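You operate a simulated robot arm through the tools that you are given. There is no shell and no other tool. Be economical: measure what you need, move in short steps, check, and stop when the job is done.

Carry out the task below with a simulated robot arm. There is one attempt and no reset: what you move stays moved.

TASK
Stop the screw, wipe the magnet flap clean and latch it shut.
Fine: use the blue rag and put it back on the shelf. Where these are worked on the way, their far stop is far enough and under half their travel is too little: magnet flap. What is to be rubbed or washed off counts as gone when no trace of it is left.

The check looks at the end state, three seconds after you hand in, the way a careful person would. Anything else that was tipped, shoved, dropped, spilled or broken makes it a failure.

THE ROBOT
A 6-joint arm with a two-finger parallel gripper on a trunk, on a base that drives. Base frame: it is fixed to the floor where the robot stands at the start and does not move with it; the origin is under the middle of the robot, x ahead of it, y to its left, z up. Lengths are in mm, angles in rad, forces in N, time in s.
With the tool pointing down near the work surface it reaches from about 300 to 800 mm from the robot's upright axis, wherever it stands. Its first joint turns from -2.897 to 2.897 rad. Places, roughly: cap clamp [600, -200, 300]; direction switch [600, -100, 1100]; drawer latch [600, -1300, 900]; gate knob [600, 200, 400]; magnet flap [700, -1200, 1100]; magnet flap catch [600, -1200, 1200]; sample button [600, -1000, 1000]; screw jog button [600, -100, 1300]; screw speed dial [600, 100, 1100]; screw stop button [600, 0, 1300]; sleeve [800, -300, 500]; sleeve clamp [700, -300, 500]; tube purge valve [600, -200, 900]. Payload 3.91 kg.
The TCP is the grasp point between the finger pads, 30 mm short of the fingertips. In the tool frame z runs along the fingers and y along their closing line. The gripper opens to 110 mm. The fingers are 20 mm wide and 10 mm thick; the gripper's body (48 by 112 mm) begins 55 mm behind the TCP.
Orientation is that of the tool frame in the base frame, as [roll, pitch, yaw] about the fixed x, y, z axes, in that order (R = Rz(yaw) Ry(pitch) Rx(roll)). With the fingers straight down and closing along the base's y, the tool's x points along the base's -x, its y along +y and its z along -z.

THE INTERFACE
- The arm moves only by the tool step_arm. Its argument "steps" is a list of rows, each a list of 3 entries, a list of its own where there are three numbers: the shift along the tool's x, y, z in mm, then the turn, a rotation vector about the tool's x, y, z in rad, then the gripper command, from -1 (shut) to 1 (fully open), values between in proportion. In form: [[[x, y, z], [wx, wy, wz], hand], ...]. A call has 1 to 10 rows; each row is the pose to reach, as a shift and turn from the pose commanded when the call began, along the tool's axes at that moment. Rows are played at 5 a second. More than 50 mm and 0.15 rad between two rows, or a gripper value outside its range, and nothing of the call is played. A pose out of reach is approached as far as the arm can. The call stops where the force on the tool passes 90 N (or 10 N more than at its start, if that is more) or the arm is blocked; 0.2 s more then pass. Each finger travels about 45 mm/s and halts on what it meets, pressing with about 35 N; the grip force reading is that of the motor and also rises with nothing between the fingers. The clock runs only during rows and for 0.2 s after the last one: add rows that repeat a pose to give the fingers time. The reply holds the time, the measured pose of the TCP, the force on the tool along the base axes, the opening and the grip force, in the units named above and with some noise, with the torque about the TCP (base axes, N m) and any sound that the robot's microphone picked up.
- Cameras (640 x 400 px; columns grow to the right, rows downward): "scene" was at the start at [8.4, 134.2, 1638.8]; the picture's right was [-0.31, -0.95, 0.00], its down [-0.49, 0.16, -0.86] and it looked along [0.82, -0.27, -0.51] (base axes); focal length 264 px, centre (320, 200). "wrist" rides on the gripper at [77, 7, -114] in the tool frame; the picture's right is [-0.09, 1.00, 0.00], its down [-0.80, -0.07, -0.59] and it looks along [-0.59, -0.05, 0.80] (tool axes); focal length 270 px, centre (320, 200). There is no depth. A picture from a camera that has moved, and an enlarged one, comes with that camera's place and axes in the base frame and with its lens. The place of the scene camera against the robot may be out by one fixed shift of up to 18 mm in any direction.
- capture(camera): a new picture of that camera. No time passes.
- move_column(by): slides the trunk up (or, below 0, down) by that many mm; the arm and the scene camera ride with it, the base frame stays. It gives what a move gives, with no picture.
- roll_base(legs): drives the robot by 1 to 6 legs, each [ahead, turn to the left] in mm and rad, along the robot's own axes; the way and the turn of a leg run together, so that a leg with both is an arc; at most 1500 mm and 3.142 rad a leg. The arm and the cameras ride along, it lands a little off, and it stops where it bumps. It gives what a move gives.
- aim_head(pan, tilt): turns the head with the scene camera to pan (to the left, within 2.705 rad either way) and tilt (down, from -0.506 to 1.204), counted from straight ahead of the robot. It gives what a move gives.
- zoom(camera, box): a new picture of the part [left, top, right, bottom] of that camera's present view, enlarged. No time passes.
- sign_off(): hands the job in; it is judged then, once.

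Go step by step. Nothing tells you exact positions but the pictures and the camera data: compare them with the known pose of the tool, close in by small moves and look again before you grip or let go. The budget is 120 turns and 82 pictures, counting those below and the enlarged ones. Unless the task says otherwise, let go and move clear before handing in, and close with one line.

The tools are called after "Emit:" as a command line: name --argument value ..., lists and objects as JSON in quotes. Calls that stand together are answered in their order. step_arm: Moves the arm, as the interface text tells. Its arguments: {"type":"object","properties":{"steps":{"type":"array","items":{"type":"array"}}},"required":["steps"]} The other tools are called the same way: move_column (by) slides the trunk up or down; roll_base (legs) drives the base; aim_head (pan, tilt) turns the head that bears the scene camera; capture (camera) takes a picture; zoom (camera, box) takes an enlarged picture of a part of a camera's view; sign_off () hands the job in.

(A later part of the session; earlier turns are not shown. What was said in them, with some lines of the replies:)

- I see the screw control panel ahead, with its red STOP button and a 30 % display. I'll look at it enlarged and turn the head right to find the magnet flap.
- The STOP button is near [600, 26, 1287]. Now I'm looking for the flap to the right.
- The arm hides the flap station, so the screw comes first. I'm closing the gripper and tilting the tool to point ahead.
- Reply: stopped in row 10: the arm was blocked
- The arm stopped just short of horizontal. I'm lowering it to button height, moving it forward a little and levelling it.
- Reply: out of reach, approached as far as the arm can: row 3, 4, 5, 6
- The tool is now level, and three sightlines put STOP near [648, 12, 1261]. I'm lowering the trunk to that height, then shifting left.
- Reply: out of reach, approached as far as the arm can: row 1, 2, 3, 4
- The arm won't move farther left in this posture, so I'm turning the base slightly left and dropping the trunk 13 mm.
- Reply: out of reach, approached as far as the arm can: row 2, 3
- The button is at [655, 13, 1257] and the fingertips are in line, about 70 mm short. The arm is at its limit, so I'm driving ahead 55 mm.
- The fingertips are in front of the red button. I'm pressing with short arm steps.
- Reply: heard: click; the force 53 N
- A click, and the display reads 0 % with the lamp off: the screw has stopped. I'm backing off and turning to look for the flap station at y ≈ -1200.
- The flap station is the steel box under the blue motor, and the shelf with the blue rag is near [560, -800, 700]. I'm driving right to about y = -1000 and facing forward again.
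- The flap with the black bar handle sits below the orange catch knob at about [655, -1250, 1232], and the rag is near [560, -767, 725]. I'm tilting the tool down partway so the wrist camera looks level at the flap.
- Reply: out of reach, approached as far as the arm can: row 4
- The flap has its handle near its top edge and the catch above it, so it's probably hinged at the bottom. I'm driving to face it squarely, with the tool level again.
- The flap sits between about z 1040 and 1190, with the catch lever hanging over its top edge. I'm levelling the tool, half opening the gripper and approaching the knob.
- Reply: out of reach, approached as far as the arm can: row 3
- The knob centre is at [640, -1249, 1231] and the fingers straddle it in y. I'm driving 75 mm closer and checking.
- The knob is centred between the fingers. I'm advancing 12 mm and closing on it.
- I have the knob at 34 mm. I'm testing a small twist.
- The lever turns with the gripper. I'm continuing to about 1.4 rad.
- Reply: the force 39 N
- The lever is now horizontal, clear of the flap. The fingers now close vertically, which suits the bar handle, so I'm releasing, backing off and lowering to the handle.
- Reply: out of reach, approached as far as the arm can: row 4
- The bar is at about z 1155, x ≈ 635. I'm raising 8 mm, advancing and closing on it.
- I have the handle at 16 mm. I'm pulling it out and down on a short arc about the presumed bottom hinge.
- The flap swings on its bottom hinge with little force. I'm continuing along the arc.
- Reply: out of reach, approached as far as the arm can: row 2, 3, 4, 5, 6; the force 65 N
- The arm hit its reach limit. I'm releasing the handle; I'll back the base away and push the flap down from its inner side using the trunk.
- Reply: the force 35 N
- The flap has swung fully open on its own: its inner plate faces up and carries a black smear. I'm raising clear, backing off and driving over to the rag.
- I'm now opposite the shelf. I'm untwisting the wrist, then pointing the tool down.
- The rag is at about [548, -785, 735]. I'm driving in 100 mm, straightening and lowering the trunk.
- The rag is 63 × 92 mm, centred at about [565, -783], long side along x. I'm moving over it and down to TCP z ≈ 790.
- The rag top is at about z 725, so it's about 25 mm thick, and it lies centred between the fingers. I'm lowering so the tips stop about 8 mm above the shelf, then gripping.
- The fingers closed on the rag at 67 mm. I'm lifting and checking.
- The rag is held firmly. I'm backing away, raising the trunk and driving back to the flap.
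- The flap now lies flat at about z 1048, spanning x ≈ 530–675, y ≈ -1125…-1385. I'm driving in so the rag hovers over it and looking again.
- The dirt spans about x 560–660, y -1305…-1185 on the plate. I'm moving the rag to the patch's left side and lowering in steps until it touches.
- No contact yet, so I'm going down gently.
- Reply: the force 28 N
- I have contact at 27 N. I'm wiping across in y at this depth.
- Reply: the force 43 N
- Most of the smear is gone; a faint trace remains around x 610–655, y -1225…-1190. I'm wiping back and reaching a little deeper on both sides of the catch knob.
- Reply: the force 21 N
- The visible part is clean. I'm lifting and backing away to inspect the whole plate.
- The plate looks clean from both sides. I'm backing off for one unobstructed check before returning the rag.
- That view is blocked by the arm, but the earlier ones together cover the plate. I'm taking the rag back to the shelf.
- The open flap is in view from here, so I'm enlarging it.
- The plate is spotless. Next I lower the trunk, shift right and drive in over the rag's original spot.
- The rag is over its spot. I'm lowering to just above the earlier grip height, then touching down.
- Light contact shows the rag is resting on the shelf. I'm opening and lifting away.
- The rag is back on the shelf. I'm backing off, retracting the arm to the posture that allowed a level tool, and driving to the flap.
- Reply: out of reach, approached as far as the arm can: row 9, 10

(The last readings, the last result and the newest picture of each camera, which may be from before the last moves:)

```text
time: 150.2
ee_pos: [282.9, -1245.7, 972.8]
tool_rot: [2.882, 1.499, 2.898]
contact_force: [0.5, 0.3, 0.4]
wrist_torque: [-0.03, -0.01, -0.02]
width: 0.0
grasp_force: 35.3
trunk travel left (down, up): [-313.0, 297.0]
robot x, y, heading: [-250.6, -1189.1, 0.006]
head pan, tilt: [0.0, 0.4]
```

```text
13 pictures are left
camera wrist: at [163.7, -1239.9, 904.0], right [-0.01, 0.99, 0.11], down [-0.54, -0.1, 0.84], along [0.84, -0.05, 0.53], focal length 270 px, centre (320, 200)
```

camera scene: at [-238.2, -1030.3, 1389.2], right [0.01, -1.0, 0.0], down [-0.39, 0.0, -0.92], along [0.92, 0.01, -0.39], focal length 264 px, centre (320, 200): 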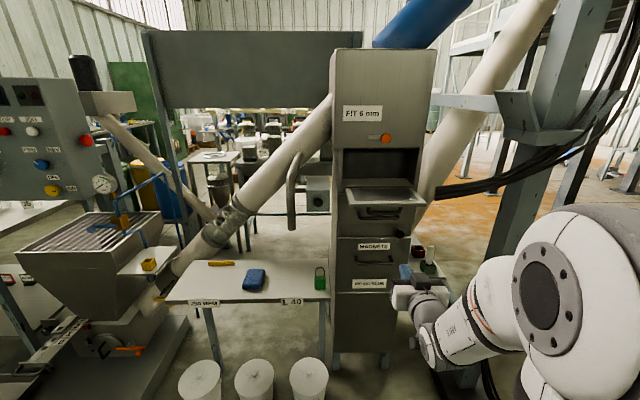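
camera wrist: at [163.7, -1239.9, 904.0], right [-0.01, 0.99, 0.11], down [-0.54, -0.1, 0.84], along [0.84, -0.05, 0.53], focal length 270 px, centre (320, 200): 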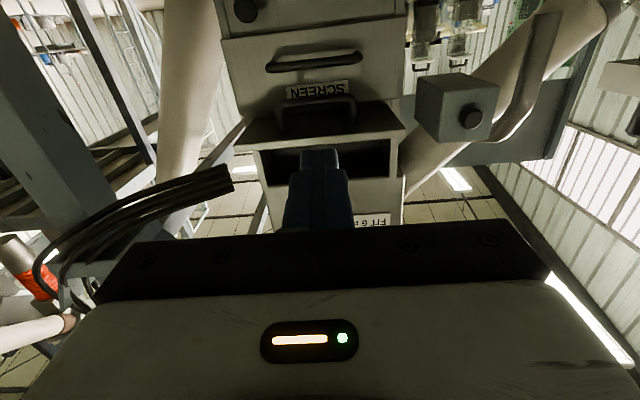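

The handle hangs under the open flap at about x 559, z 985–998. I'm lowering slightly and driving the closed fingers underneath it.

Emit:
move_column --by -18

Emit:
roll_base --legs '[[265, -0.006]]'

Emit:
capture --camera "wrist"

Emit:
zoom --camera "scene" --box '[320, 150, 480, 290]'

```text
time: 150.8
ee_pos: [283.4, -1245.5, 955.3]
tool_rot: [2.88, 1.499, 2.896]
contact_force: [-0.2, 0.0, 1.0]
wrist_torque: [0.01, -0.02, -0.03]
width: 0.0
grasp_force: 34.6
trunk travel left (down, up): [-295.0, 315.0]
robot x, y, heading: [-249.4, -1191.6, 0.008]
head pan, tilt: [0.0, 0.4]
```

```text
time: 152.7
ee_pos: [552.2, -1246.9, 956.5]
tool_rot: [2.878, 1.499, 2.889]
contact_force: [-0.2, 0.3, 0.0]
wrist_torque: [0.02, 0.02, -0.03]
width: 0.1
grasp_force: 34.7
trunk travel left (down, up): [-295.0, 315.0]
robot x, y, heading: [14.6, -1186.7, 0.005]
head pan, tilt: [0.0, 0.4]
```

```text
12 pictures are left
camera wrist: at [431.7, -1240.2, 886.1], right [-0.01, 0.99, 0.11], down [-0.54, -0.09, 0.84], along [0.84, -0.05, 0.53], focal length 270 px, centre (320, 200)
```

wrist: 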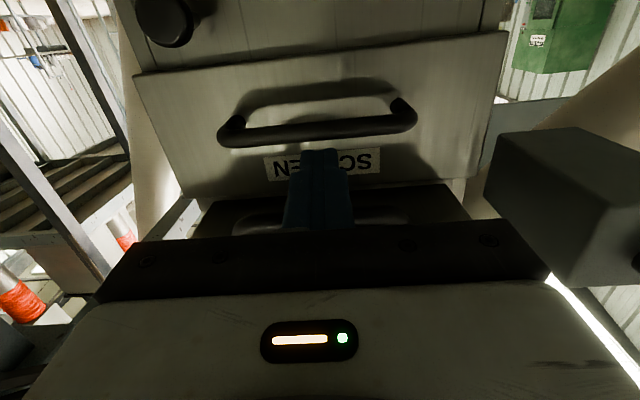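

```text
2.86 times, centred on (400, 220) of scene
camera zoom: at [31.0, -1027.4, 1371.3], right [0.0, -1.0, 0.0], down [-0.39, 0.0, -0.92], along [0.92, 0.0, -0.39], focal length 753 px, centre (91, 143)
```

zoom: 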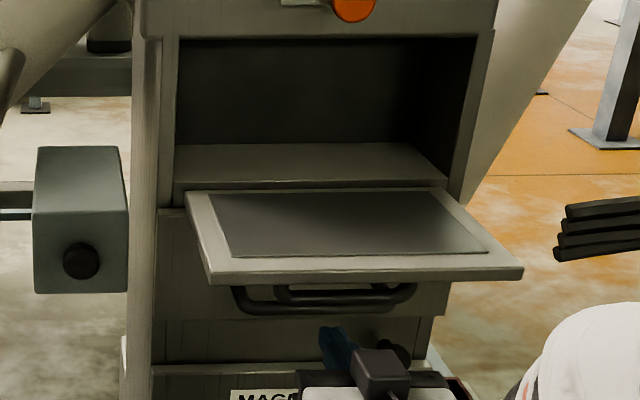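

The fingers are under the handle bar, clear of the screen drawer's handle. I'm raising the trunk to swing the flap up.

Emit:
move_column --by 70

Emit:
zoom --camera "scene" --box '[320, 150, 480, 290]'

```text
time: 153.8
ee_pos: [553.1, -1247.1, 1026.8]
tool_rot: [2.874, 1.502, 2.888]
contact_force: [0.4, -0.5, -4.4]
wrist_torque: [0.03, 0.08, 0.01]
width: 0.0
grasp_force: 34.8
trunk travel left (down, up): [-365.0, 245.0]
robot x, y, heading: [15.8, -1187.9, 0.002]
head pan, tilt: [0.0, 0.4]
```

```text
2.86 times, centred on (400, 220) of scene
camera zoom: at [31.4, -1027.4, 1441.4], right [0.0, -1.0, 0.0], down [-0.39, 0.0, -0.92], along [0.92, 0.0, -0.39], focal length 753 px, centre (91, 143)
```

zoom: 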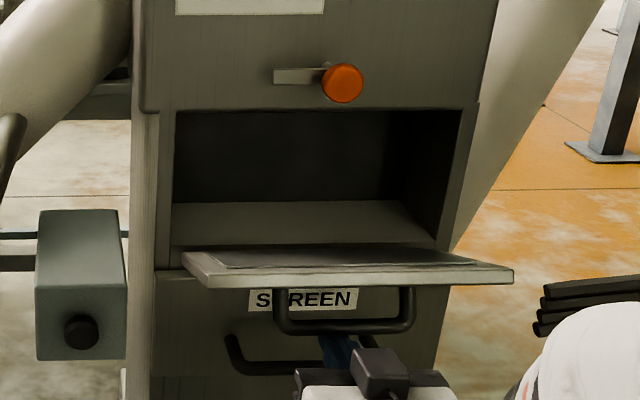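

The flap is rising with about 4 N of load. I'm lifting 55 mm more, then pushing forward.

Emit:
move_column --by 55

Emit:
zoom --camera "scene" --box '[320, 150, 480, 290]'

```text
time: 154.8
ee_pos: [550.8, -1246.5, 1081.8]
tool_rot: [2.876, 1.5, 2.889]
contact_force: [0.6, 1.0, -2.9]
wrist_torque: [0.01, 0.05, -0.02]
width: 0.0
grasp_force: 35.1
trunk travel left (down, up): [-420.0, 190.0]
robot x, y, heading: [16.9, -1185.4, 0.007]
head pan, tilt: [0.0, 0.4]
```

```text
2.86 times, centred on (400, 220) of scene
camera zoom: at [31.5, -1027.4, 1496.4], right [0.0, -1.0, 0.0], down [-0.39, 0.0, -0.92], along [0.92, 0.0, -0.39], focal length 753 px, centre (91, 143)
```

zoom: 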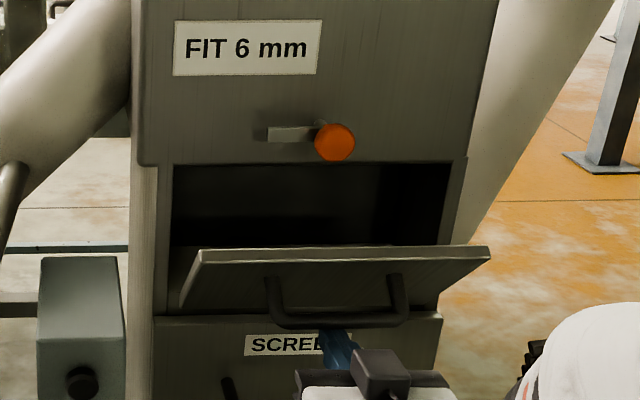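

The flap is past halfway up with the fingers under the bar. I'm driving forward so the fingertips push the flap face closed.

Emit:
roll_base --legs '[[60, 0]]'

Emit:
zoom --camera "scene" --box '[320, 150, 480, 290]'

```text
time: 155.7
ee_pos: [611.6, -1246.0, 1082.2]
tool_rot: [2.873, 1.5, 2.887]
contact_force: [-11.5, 0.4, -3.1]
wrist_torque: [0.0, 0.0, 0.04]
width: 0.0
grasp_force: 35.0
trunk travel left (down, up): [-420.0, 190.0]
robot x, y, heading: [81.0, -1183.8, 0.001]
head pan, tilt: [0.0, 0.4]
```

```text
2.86 times, centred on (400, 220) of scene
camera zoom: at [90.5, -1027.3, 1496.2], right [0.0, -1.0, 0.0], down [-0.39, 0.0, -0.92], along [0.92, 0.0, -0.39], focal length 753 px, centre (91, 143)
```

zoom: 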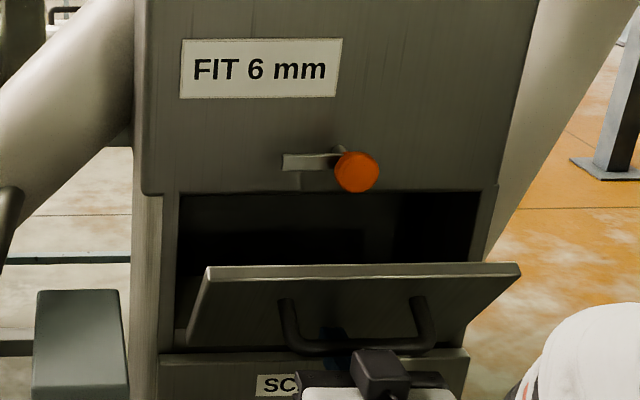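

The fingertips touch the flap face (-11 N). I'm raising 30 mm with the bar, then pushing forward with the arm.

Emit:
move_column --by 30

Emit:
step_arm --steps '[[[0, 0, 8], [0, 0, 0], -1], [[0, 0, 16], [0, 0, 0], -1], [[0, 0, 22], [0, 0, 0], -1], [[0, 0, 26], [0, 0, 0], -1], [[0, 0, 30], [0, 0, 0], -1]]'

Emit:
zoom --camera "scene" --box '[320, 150, 480, 290]'

```text
time: 156.5
ee_pos: [613.1, -1246.1, 1112.3]
tool_rot: [2.872, 1.5, 2.886]
contact_force: [-0.9, 0.6, -0.7]
wrist_torque: [-0.01, -0.03, 0.01]
width: 0.2
grasp_force: 34.7
trunk travel left (down, up): [-450.0, 160.0]
robot x, y, heading: [77.5, -1184.4, 0.003]
head pan, tilt: [0.0, 0.4]
```

```text
time: 157.7
ee_pos: [638.4, -1247.5, 1108.4]
tool_rot: [2.879, 1.498, 2.899]
contact_force: [-17.9, 0.7, -1.4]
wrist_torque: [-0.1, -0.12, 0.11]
width: 0.1
grasp_force: 34.8
trunk travel left (down, up): [-450.0, 160.0]
robot x, y, heading: [79.2, -1186.5, 0.004]
head pan, tilt: [0.0, 0.4]
```

```text
2.86 times, centred on (400, 220) of scene
camera zoom: at [88.9, -1027.0, 1526.2], right [0.0, -1.0, 0.0], down [-0.39, 0.0, -0.92], along [0.92, 0.0, -0.39], focal length 753 px, centre (91, 143)
```

zoom: 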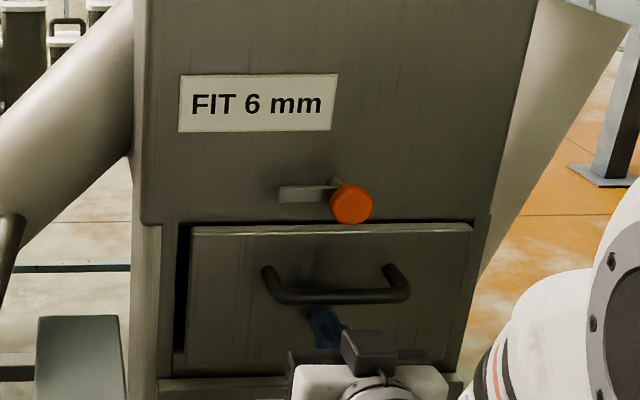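

The flap looks shut. I'll press a little more to confirm the stop, then back off and see whether it stays.

Emit:
step_arm --steps '[[[0, 0, 4], [0, 0, 0], -1], [[0, 0, 8], [0, 0, 0], -1]]'

Emit:
step_arm --steps '[[[0, 0, -15], [0, 0, 0], -1], [[0, 0, -30], [0, 0, 0], -1]]'

Emit:
zoom --camera "scene" --box '[320, 150, 480, 290]'

```text
time: 158.3
ee_pos: [639.4, -1247.7, 1108.6]
tool_rot: [2.881, 1.497, 2.903]
contact_force: [-73.1, 7.9, -8.1]
wrist_torque: [-0.39, -0.35, 0.39]
width: 0.3
grasp_force: 35.5
out of reach, approached as far as the arm can: row 2
trunk travel left (down, up): [-450.0, 160.0]
robot x, y, heading: [73.8, -1184.7, 0.003]
head pan, tilt: [0.0, 0.4]
```

```text
time: 158.9
ee_pos: [621.6, -1249.8, 1111.4]
tool_rot: [2.869, 1.501, 2.882]
contact_force: [0.4, 1.1, -0.3]
wrist_torque: [0.04, -0.02, -0.04]
width: 0.0
grasp_force: 35.3
trunk travel left (down, up): [-450.0, 160.0]
robot x, y, heading: [78.8, -1184.8, 0.012]
head pan, tilt: [0.0, 0.4]
```

```text
2.86 times, centred on (400, 220) of scene
camera zoom: at [92.5, -1026.9, 1526.3], right [0.0, -1.0, 0.0], down [-0.39, 0.0, -0.92], along [0.92, 0.0, -0.39], focal length 753 px, centre (91, 143)
```

zoom: 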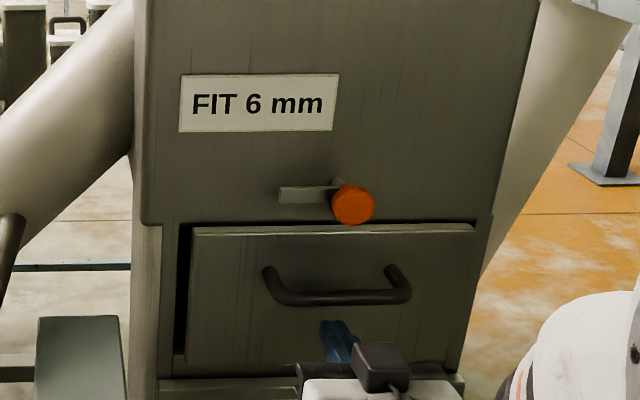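

It stays shut. I'm backing off, rising to the knob, and rolling the wrist so I can twist the catch back down.

Emit:
roll_base --legs '[[-90, 0]]'

Emit:
move_column --by 120

Emit:
step_arm --steps '[[[0, 0, 0], [0, 0, 0.145], 0], [[0, 0, 0], [0, 0, 0.29], 0], [[0, 0, 0], [0, 0, 0.435], 0], [[0, 0, 0], [0, 0, 0.58], 0], [[0, 0, 0], [0, 0, 0.725], 0], [[0, 0, 0], [0, 0, 0.87], 0], [[0, 0, 0], [0, 0, 1.015], 0], [[0, 0, 0], [0, 0, 1.16], 0], [[0, 0, 0], [0, 0, 1.305], 0], [[0, 0, 0], [0, 0, 1.45], 0]]'

Emit:
capture --camera "wrist"

```text
time: 160.0
ee_pos: [528.7, -1249.4, 1111.3]
tool_rot: [2.878, 1.499, 2.892]
contact_force: [0.0, 0.6, 0.0]
wrist_torque: [-0.01, 0.02, 0.0]
width: 0.0
grasp_force: 35.3
trunk travel left (down, up): [-450.0, 160.0]
robot x, y, heading: [-8.9, -1183.9, 0.002]
head pan, tilt: [0.0, 0.4]
```

```text
time: 161.5
ee_pos: [530.2, -1248.5, 1230.3]
tool_rot: [2.879, 1.499, 2.893]
contact_force: [-0.1, -0.8, 0.1]
wrist_torque: [0.02, 0.0, 0.0]
width: 0.0
grasp_force: 34.9
trunk travel left (down, up): [-570.0, 40.0]
robot x, y, heading: [-15.5, -1186.9, 0.007]
head pan, tilt: [0.0, 0.4]
```

```text
time: 163.7
ee_pos: [530.5, -1249.7, 1229.0]
tool_rot: [1.642, 0.1, 1.59]
contact_force: [-0.2, 1.1, 0.0]
wrist_torque: [0.02, 0.0, -0.01]
width: 54.9
grasp_force: 0.1
trunk travel left (down, up): [-570.0, 40.0]
robot x, y, heading: [-16.5, -1186.1, 0.004]
head pan, tilt: [0.0, 0.4]
```

```text
5 pictures are left
camera wrist: at [414.5, -1174.2, 1236.1], right [0.07, 0.01, 1.0], down [-0.58, -0.81, 0.05], along [0.81, -0.58, -0.05], focal length 270 px, centre (320, 200)
```

wrist: 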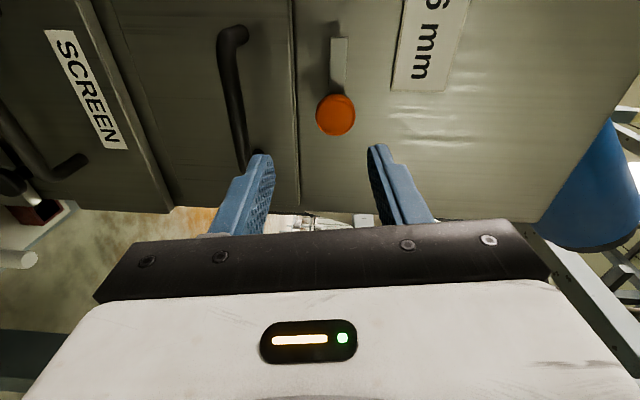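

The catch knob reads [640, -1248, 1233]. I'm driving in 90 mm, nudging up 3 mm, advancing 10 mm and gripping.

Emit:
roll_base --legs '[[88, 0]]'

```text
time: 164.8
ee_pos: [619.1, -1248.3, 1229.1]
tool_rot: [1.642, 0.101, 1.594]
contact_force: [0.2, -0.1, 0.3]
wrist_torque: [0.0, -0.02, 0.01]
width: 54.8
grasp_force: 0.0
trunk travel left (down, up): [-570.0, 40.0]
robot x, y, heading: [75.5, -1185.0, 0.004]
head pan, tilt: [0.0, 0.4]
```

Emit:
step_arm --steps '[[[0, 3, 6], [0, 0, 0], 0], [[0, 4, 11], [0, 0, 0], 0], [[0, 4, 11], [0, 0, 0], -0.5], [[0, 4, 11], [0, 0, 0], -1], [[0, 4, 11], [0, 0, 0], -1]]'

```text
time: 166.0
ee_pos: [629.0, -1248.6, 1236.6]
tool_rot: [1.633, 0.104, 1.593]
contact_force: [9.3, 1.1, 23.8]
wrist_torque: [-0.01, -0.98, 0.29]
width: 34.6
grasp_force: 45.2
trunk travel left (down, up): [-570.0, 40.0]
robot x, y, heading: [73.2, -1187.1, 0.007]
head pan, tilt: [0.0, 0.4]
```

I have the knob at 34.6 mm. I'm twisting back so the lever points down.

Emit:
step_arm --steps '[[[0, 2, 0], [0, 0, -0.14], -1], [[0, 2, 0], [0, 0, -0.28], -1], [[0, 2, 0], [0, 0, -0.42], -1], [[0, 2, 0], [0, 0, -0.56], -1], [[0, 2, 0], [0, 0, -0.7], -1], [[0, 2, 0], [0, 0, -0.84], -1], [[0, 2, 0], [0, 0, -0.98], -1], [[0, 2, 0], [0, 0, -1.12], -1], [[0, 2, 0], [0, 0, -1.26], -1], [[0, 2, 0], [0, 0, -1.4], -1]]'

Emit:
capture --camera "wrist"

```text
time: 168.2
ee_pos: [628.5, -1250.0, 1233.6]
tool_rot: [2.387, 1.469, 2.4]
contact_force: [-7.0, -14.8, -6.1]
wrist_torque: [0.0, -0.21, 0.2]
width: 33.1
grasp_force: 44.8
trunk travel left (down, up): [-570.0, 40.0]
robot x, y, heading: [72.5, -1188.7, 0.001]
head pan, tilt: [0.0, 0.4]
```

```text
4 pictures are left
camera wrist: at [508.5, -1239.5, 1165.0], right [0.0, 0.99, 0.16], down [-0.53, -0.13, 0.84], along [0.85, -0.08, 0.53], focal length 270 px, centre (320, 200)
```

wrist: 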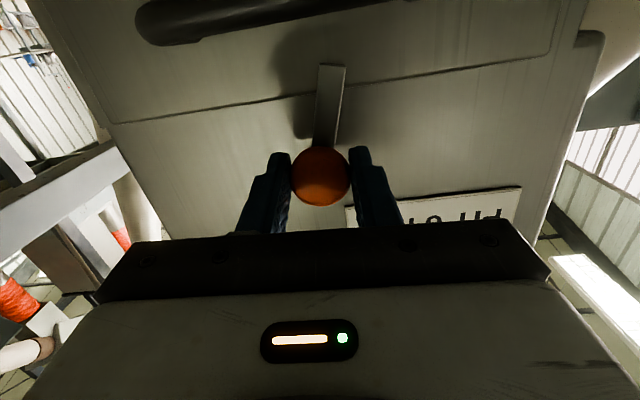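

The lever overlaps the flap but sits about 0.2 rad short of its original position. I'm finishing the twist.

Emit:
step_arm --steps '[[[0, 0, 0], [0, 0, -0.07], -1], [[0, 0, 0], [0, 0, -0.14], -1], [[0, 0, 0], [0, 0, -0.21], -1], [[0, 0, 0], [0, 0, -0.21], -1]]'

Emit:
capture --camera "wrist"

```text
time: 169.2
ee_pos: [633.3, -1249.1, 1245.3]
tool_rot: [-2.831, 1.478, -2.817]
contact_force: [-10.2, -26.5, -33.9]
wrist_torque: [-0.3, 0.47, 0.33]
width: 33.1
grasp_force: 44.9
out of reach, approached as far as the arm can: row 2, 3, 4
trunk travel left (down, up): [-570.0, 40.0]
robot x, y, heading: [70.9, -1186.7, 0.007]
head pan, tilt: [0.0, 0.4]
```

```text
3 pictures are left
camera wrist: at [511.5, -1246.5, 1178.2], right [-0.01, 1.0, 0.06], down [-0.52, -0.05, 0.85], along [0.85, -0.02, 0.52], focal length 270 px, centre (320, 200)
```

wrist: 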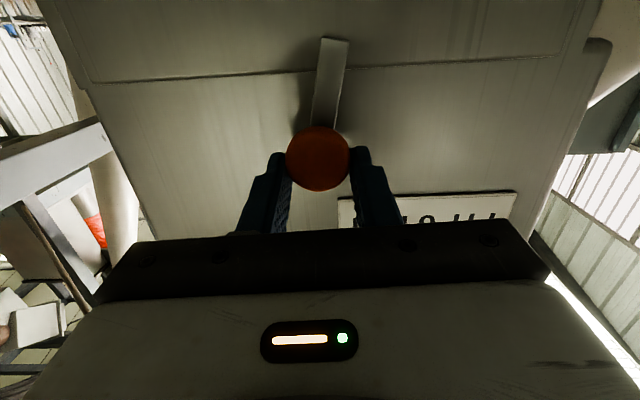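

The arm ran out of wrist travel with the lever about 0.18 rad off. I'm releasing, rolling back for reserve, re-gripping centred, and finishing.

Emit:
step_arm --steps '[[[0, 0, 0], [0, 0, 0], 0], [[0, 0, 0], [0, 0, 0], 0], [[6, 0, -2], [0, 0, 0.12], 0], [[12, 0, -4], [0, 0, 0.24], 0], [[12, 0, -4], [0, 0, 0.36], 0], [[12, 0, -4], [0, 0, 0.48], 0], [[12, 0, -4], [0, 0, 0.6], 0]]'

Emit:
step_arm --steps '[[[0, 0, 0], [0, 0, 0], -0.5], [[0, 0, 0], [0, 0, 0], -1], [[0, 0, 0], [0, 0, 0], -1]]'

```text
time: 170.8
ee_pos: [627.4, -1244.7, 1239.4]
tool_rot: [1.712, 0.997, 1.707]
contact_force: [-0.3, -0.9, 0.1]
wrist_torque: [0.01, -0.02, 0.01]
width: 55.1
grasp_force: 0.0
trunk travel left (down, up): [-570.0, 40.0]
robot x, y, heading: [73.0, -1182.1, 0.006]
head pan, tilt: [0.0, 0.4]
```

```text
time: 171.6
ee_pos: [627.2, -1250.1, 1236.3]
tool_rot: [1.723, 0.99, 1.711]
contact_force: [-5.8, -22.9, -21.2]
wrist_torque: [0.02, -0.5, -0.71]
width: 34.6
grasp_force: 45.0
trunk travel left (down, up): [-570.0, 40.0]
robot x, y, heading: [74.5, -1188.0, -0.0]
head pan, tilt: [0.0, 0.4]
```

Emit:
step_arm --steps '[[[2, -5, 0], [0, 0, -0.08], -1], [[2, -5, 0], [0, 0, -0.16], -1], [[2, -5, 0], [0, 0, -0.24], -1], [[2, -5, 0], [0, 0, -0.3], -1]]'

Emit:
capture --camera "wrist"

```text
time: 172.6
ee_pos: [628.7, -1249.1, 1234.1]
tool_rot: [1.845, 1.295, 1.851]
contact_force: [0.1, -8.0, -4.8]
wrist_torque: [0.45, -0.57, 0.5]
width: 33.2
grasp_force: 45.2
trunk travel left (down, up): [-570.0, 40.0]
robot x, y, heading: [77.0, -1188.7, 0.004]
head pan, tilt: [0.0, 0.4]
```

```text
2 pictures are left
camera wrist: at [507.6, -1224.8, 1170.5], right [0.01, 0.94, 0.35], down [-0.53, -0.29, 0.8], along [0.85, -0.19, 0.5], focal length 270 px, centre (320, 200)
```

wrist: 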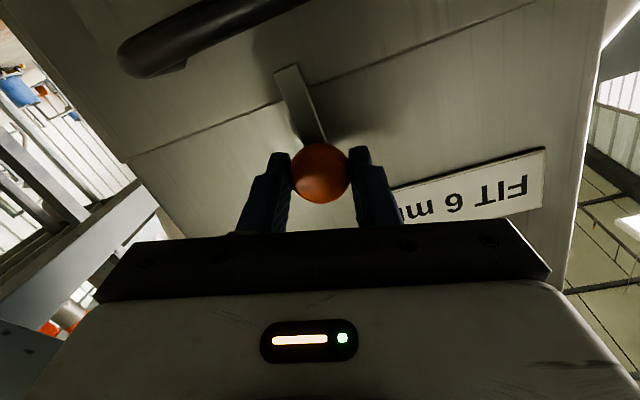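

The lever is now square across the flap's top edge, as it was at the start. I'm adding a tiny extra turn to seat it, then releasing and withdrawing.

Emit:
step_arm --steps '[[[0, 0, 0], [0, 0, -0.05], -1], [[0, 0, 0], [0, 0, -0.05], -0.5], [[0, 0, 0], [0, 0, -0.05], 0], [[0, 0, 0], [0, 0, -0.05], 0], [[0, 0, 0], [0, 0, -0.05], 0], [[0, 0, -20], [0, 0, -0.05], 0]]'

Emit:
roll_base --legs '[[-180, 0]]'

Emit:
capture --camera "scene"

```text
time: 174.0
ee_pos: [606.7, -1246.7, 1235.5]
tool_rot: [1.907, 1.338, 1.914]
contact_force: [0.4, 0.1, 0.3]
wrist_torque: [0.01, 0.01, 0.0]
width: 54.9
grasp_force: 0.1
trunk travel left (down, up): [-570.0, 40.0]
robot x, y, heading: [76.3, -1185.4, 0.002]
head pan, tilt: [0.0, 0.4]
```

```text
time: 175.5
ee_pos: [427.4, -1249.7, 1235.6]
tool_rot: [1.907, 1.342, 1.91]
contact_force: [-0.4, -0.6, -0.4]
wrist_torque: [0.0, 0.03, 0.01]
width: 54.9
grasp_force: 0.1
trunk travel left (down, up): [-570.0, 40.0]
robot x, y, heading: [-102.3, -1189.4, 0.004]
head pan, tilt: [0.0, 0.4]
```

```text
1 pictures are left
camera scene: at [-90.9, -1027.9, 1646.3], right [0.0, -1.0, 0.0], down [-0.39, 0.0, -0.92], along [0.92, 0.0, -0.39], focal length 264 px, centre (320, 200)
```

scene: 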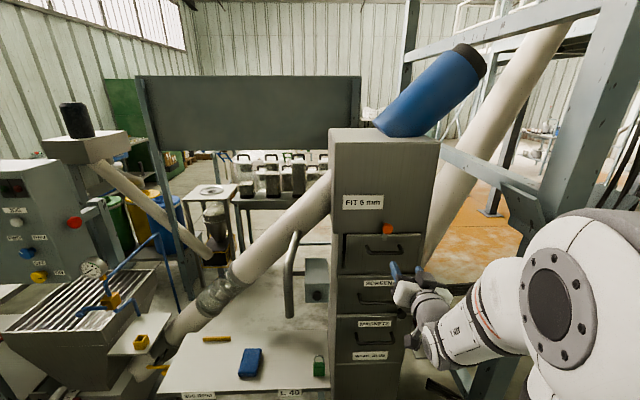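

I'm using the last picture to check the catch.

Emit:
zoom --camera "scene" --box '[335, 200, 435, 270]'

```text
5.71 times, centred on (385, 235) of scene
camera zoom: at [-90.9, -1027.9, 1646.3], right [0.0, -1.0, 0.0], down [-0.39, 0.0, -0.92], along [0.92, 0.0, -0.39], focal length 1506 px, centre (-51, 0)
```

zoom: 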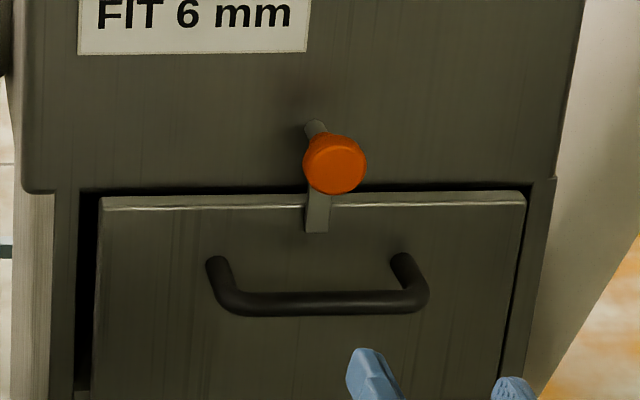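

The lever hangs straight down over the shut flap, the rag is on the shelf, the screw has stopped and the arm is clear, so I'm handing in.

Emit:
sign_off

```text
The job is handed in.
```

The screw is stopped (its display reads 0 %), the magnet flap is wiped clean, shut and latched, and the blue rag is back on the shelf.
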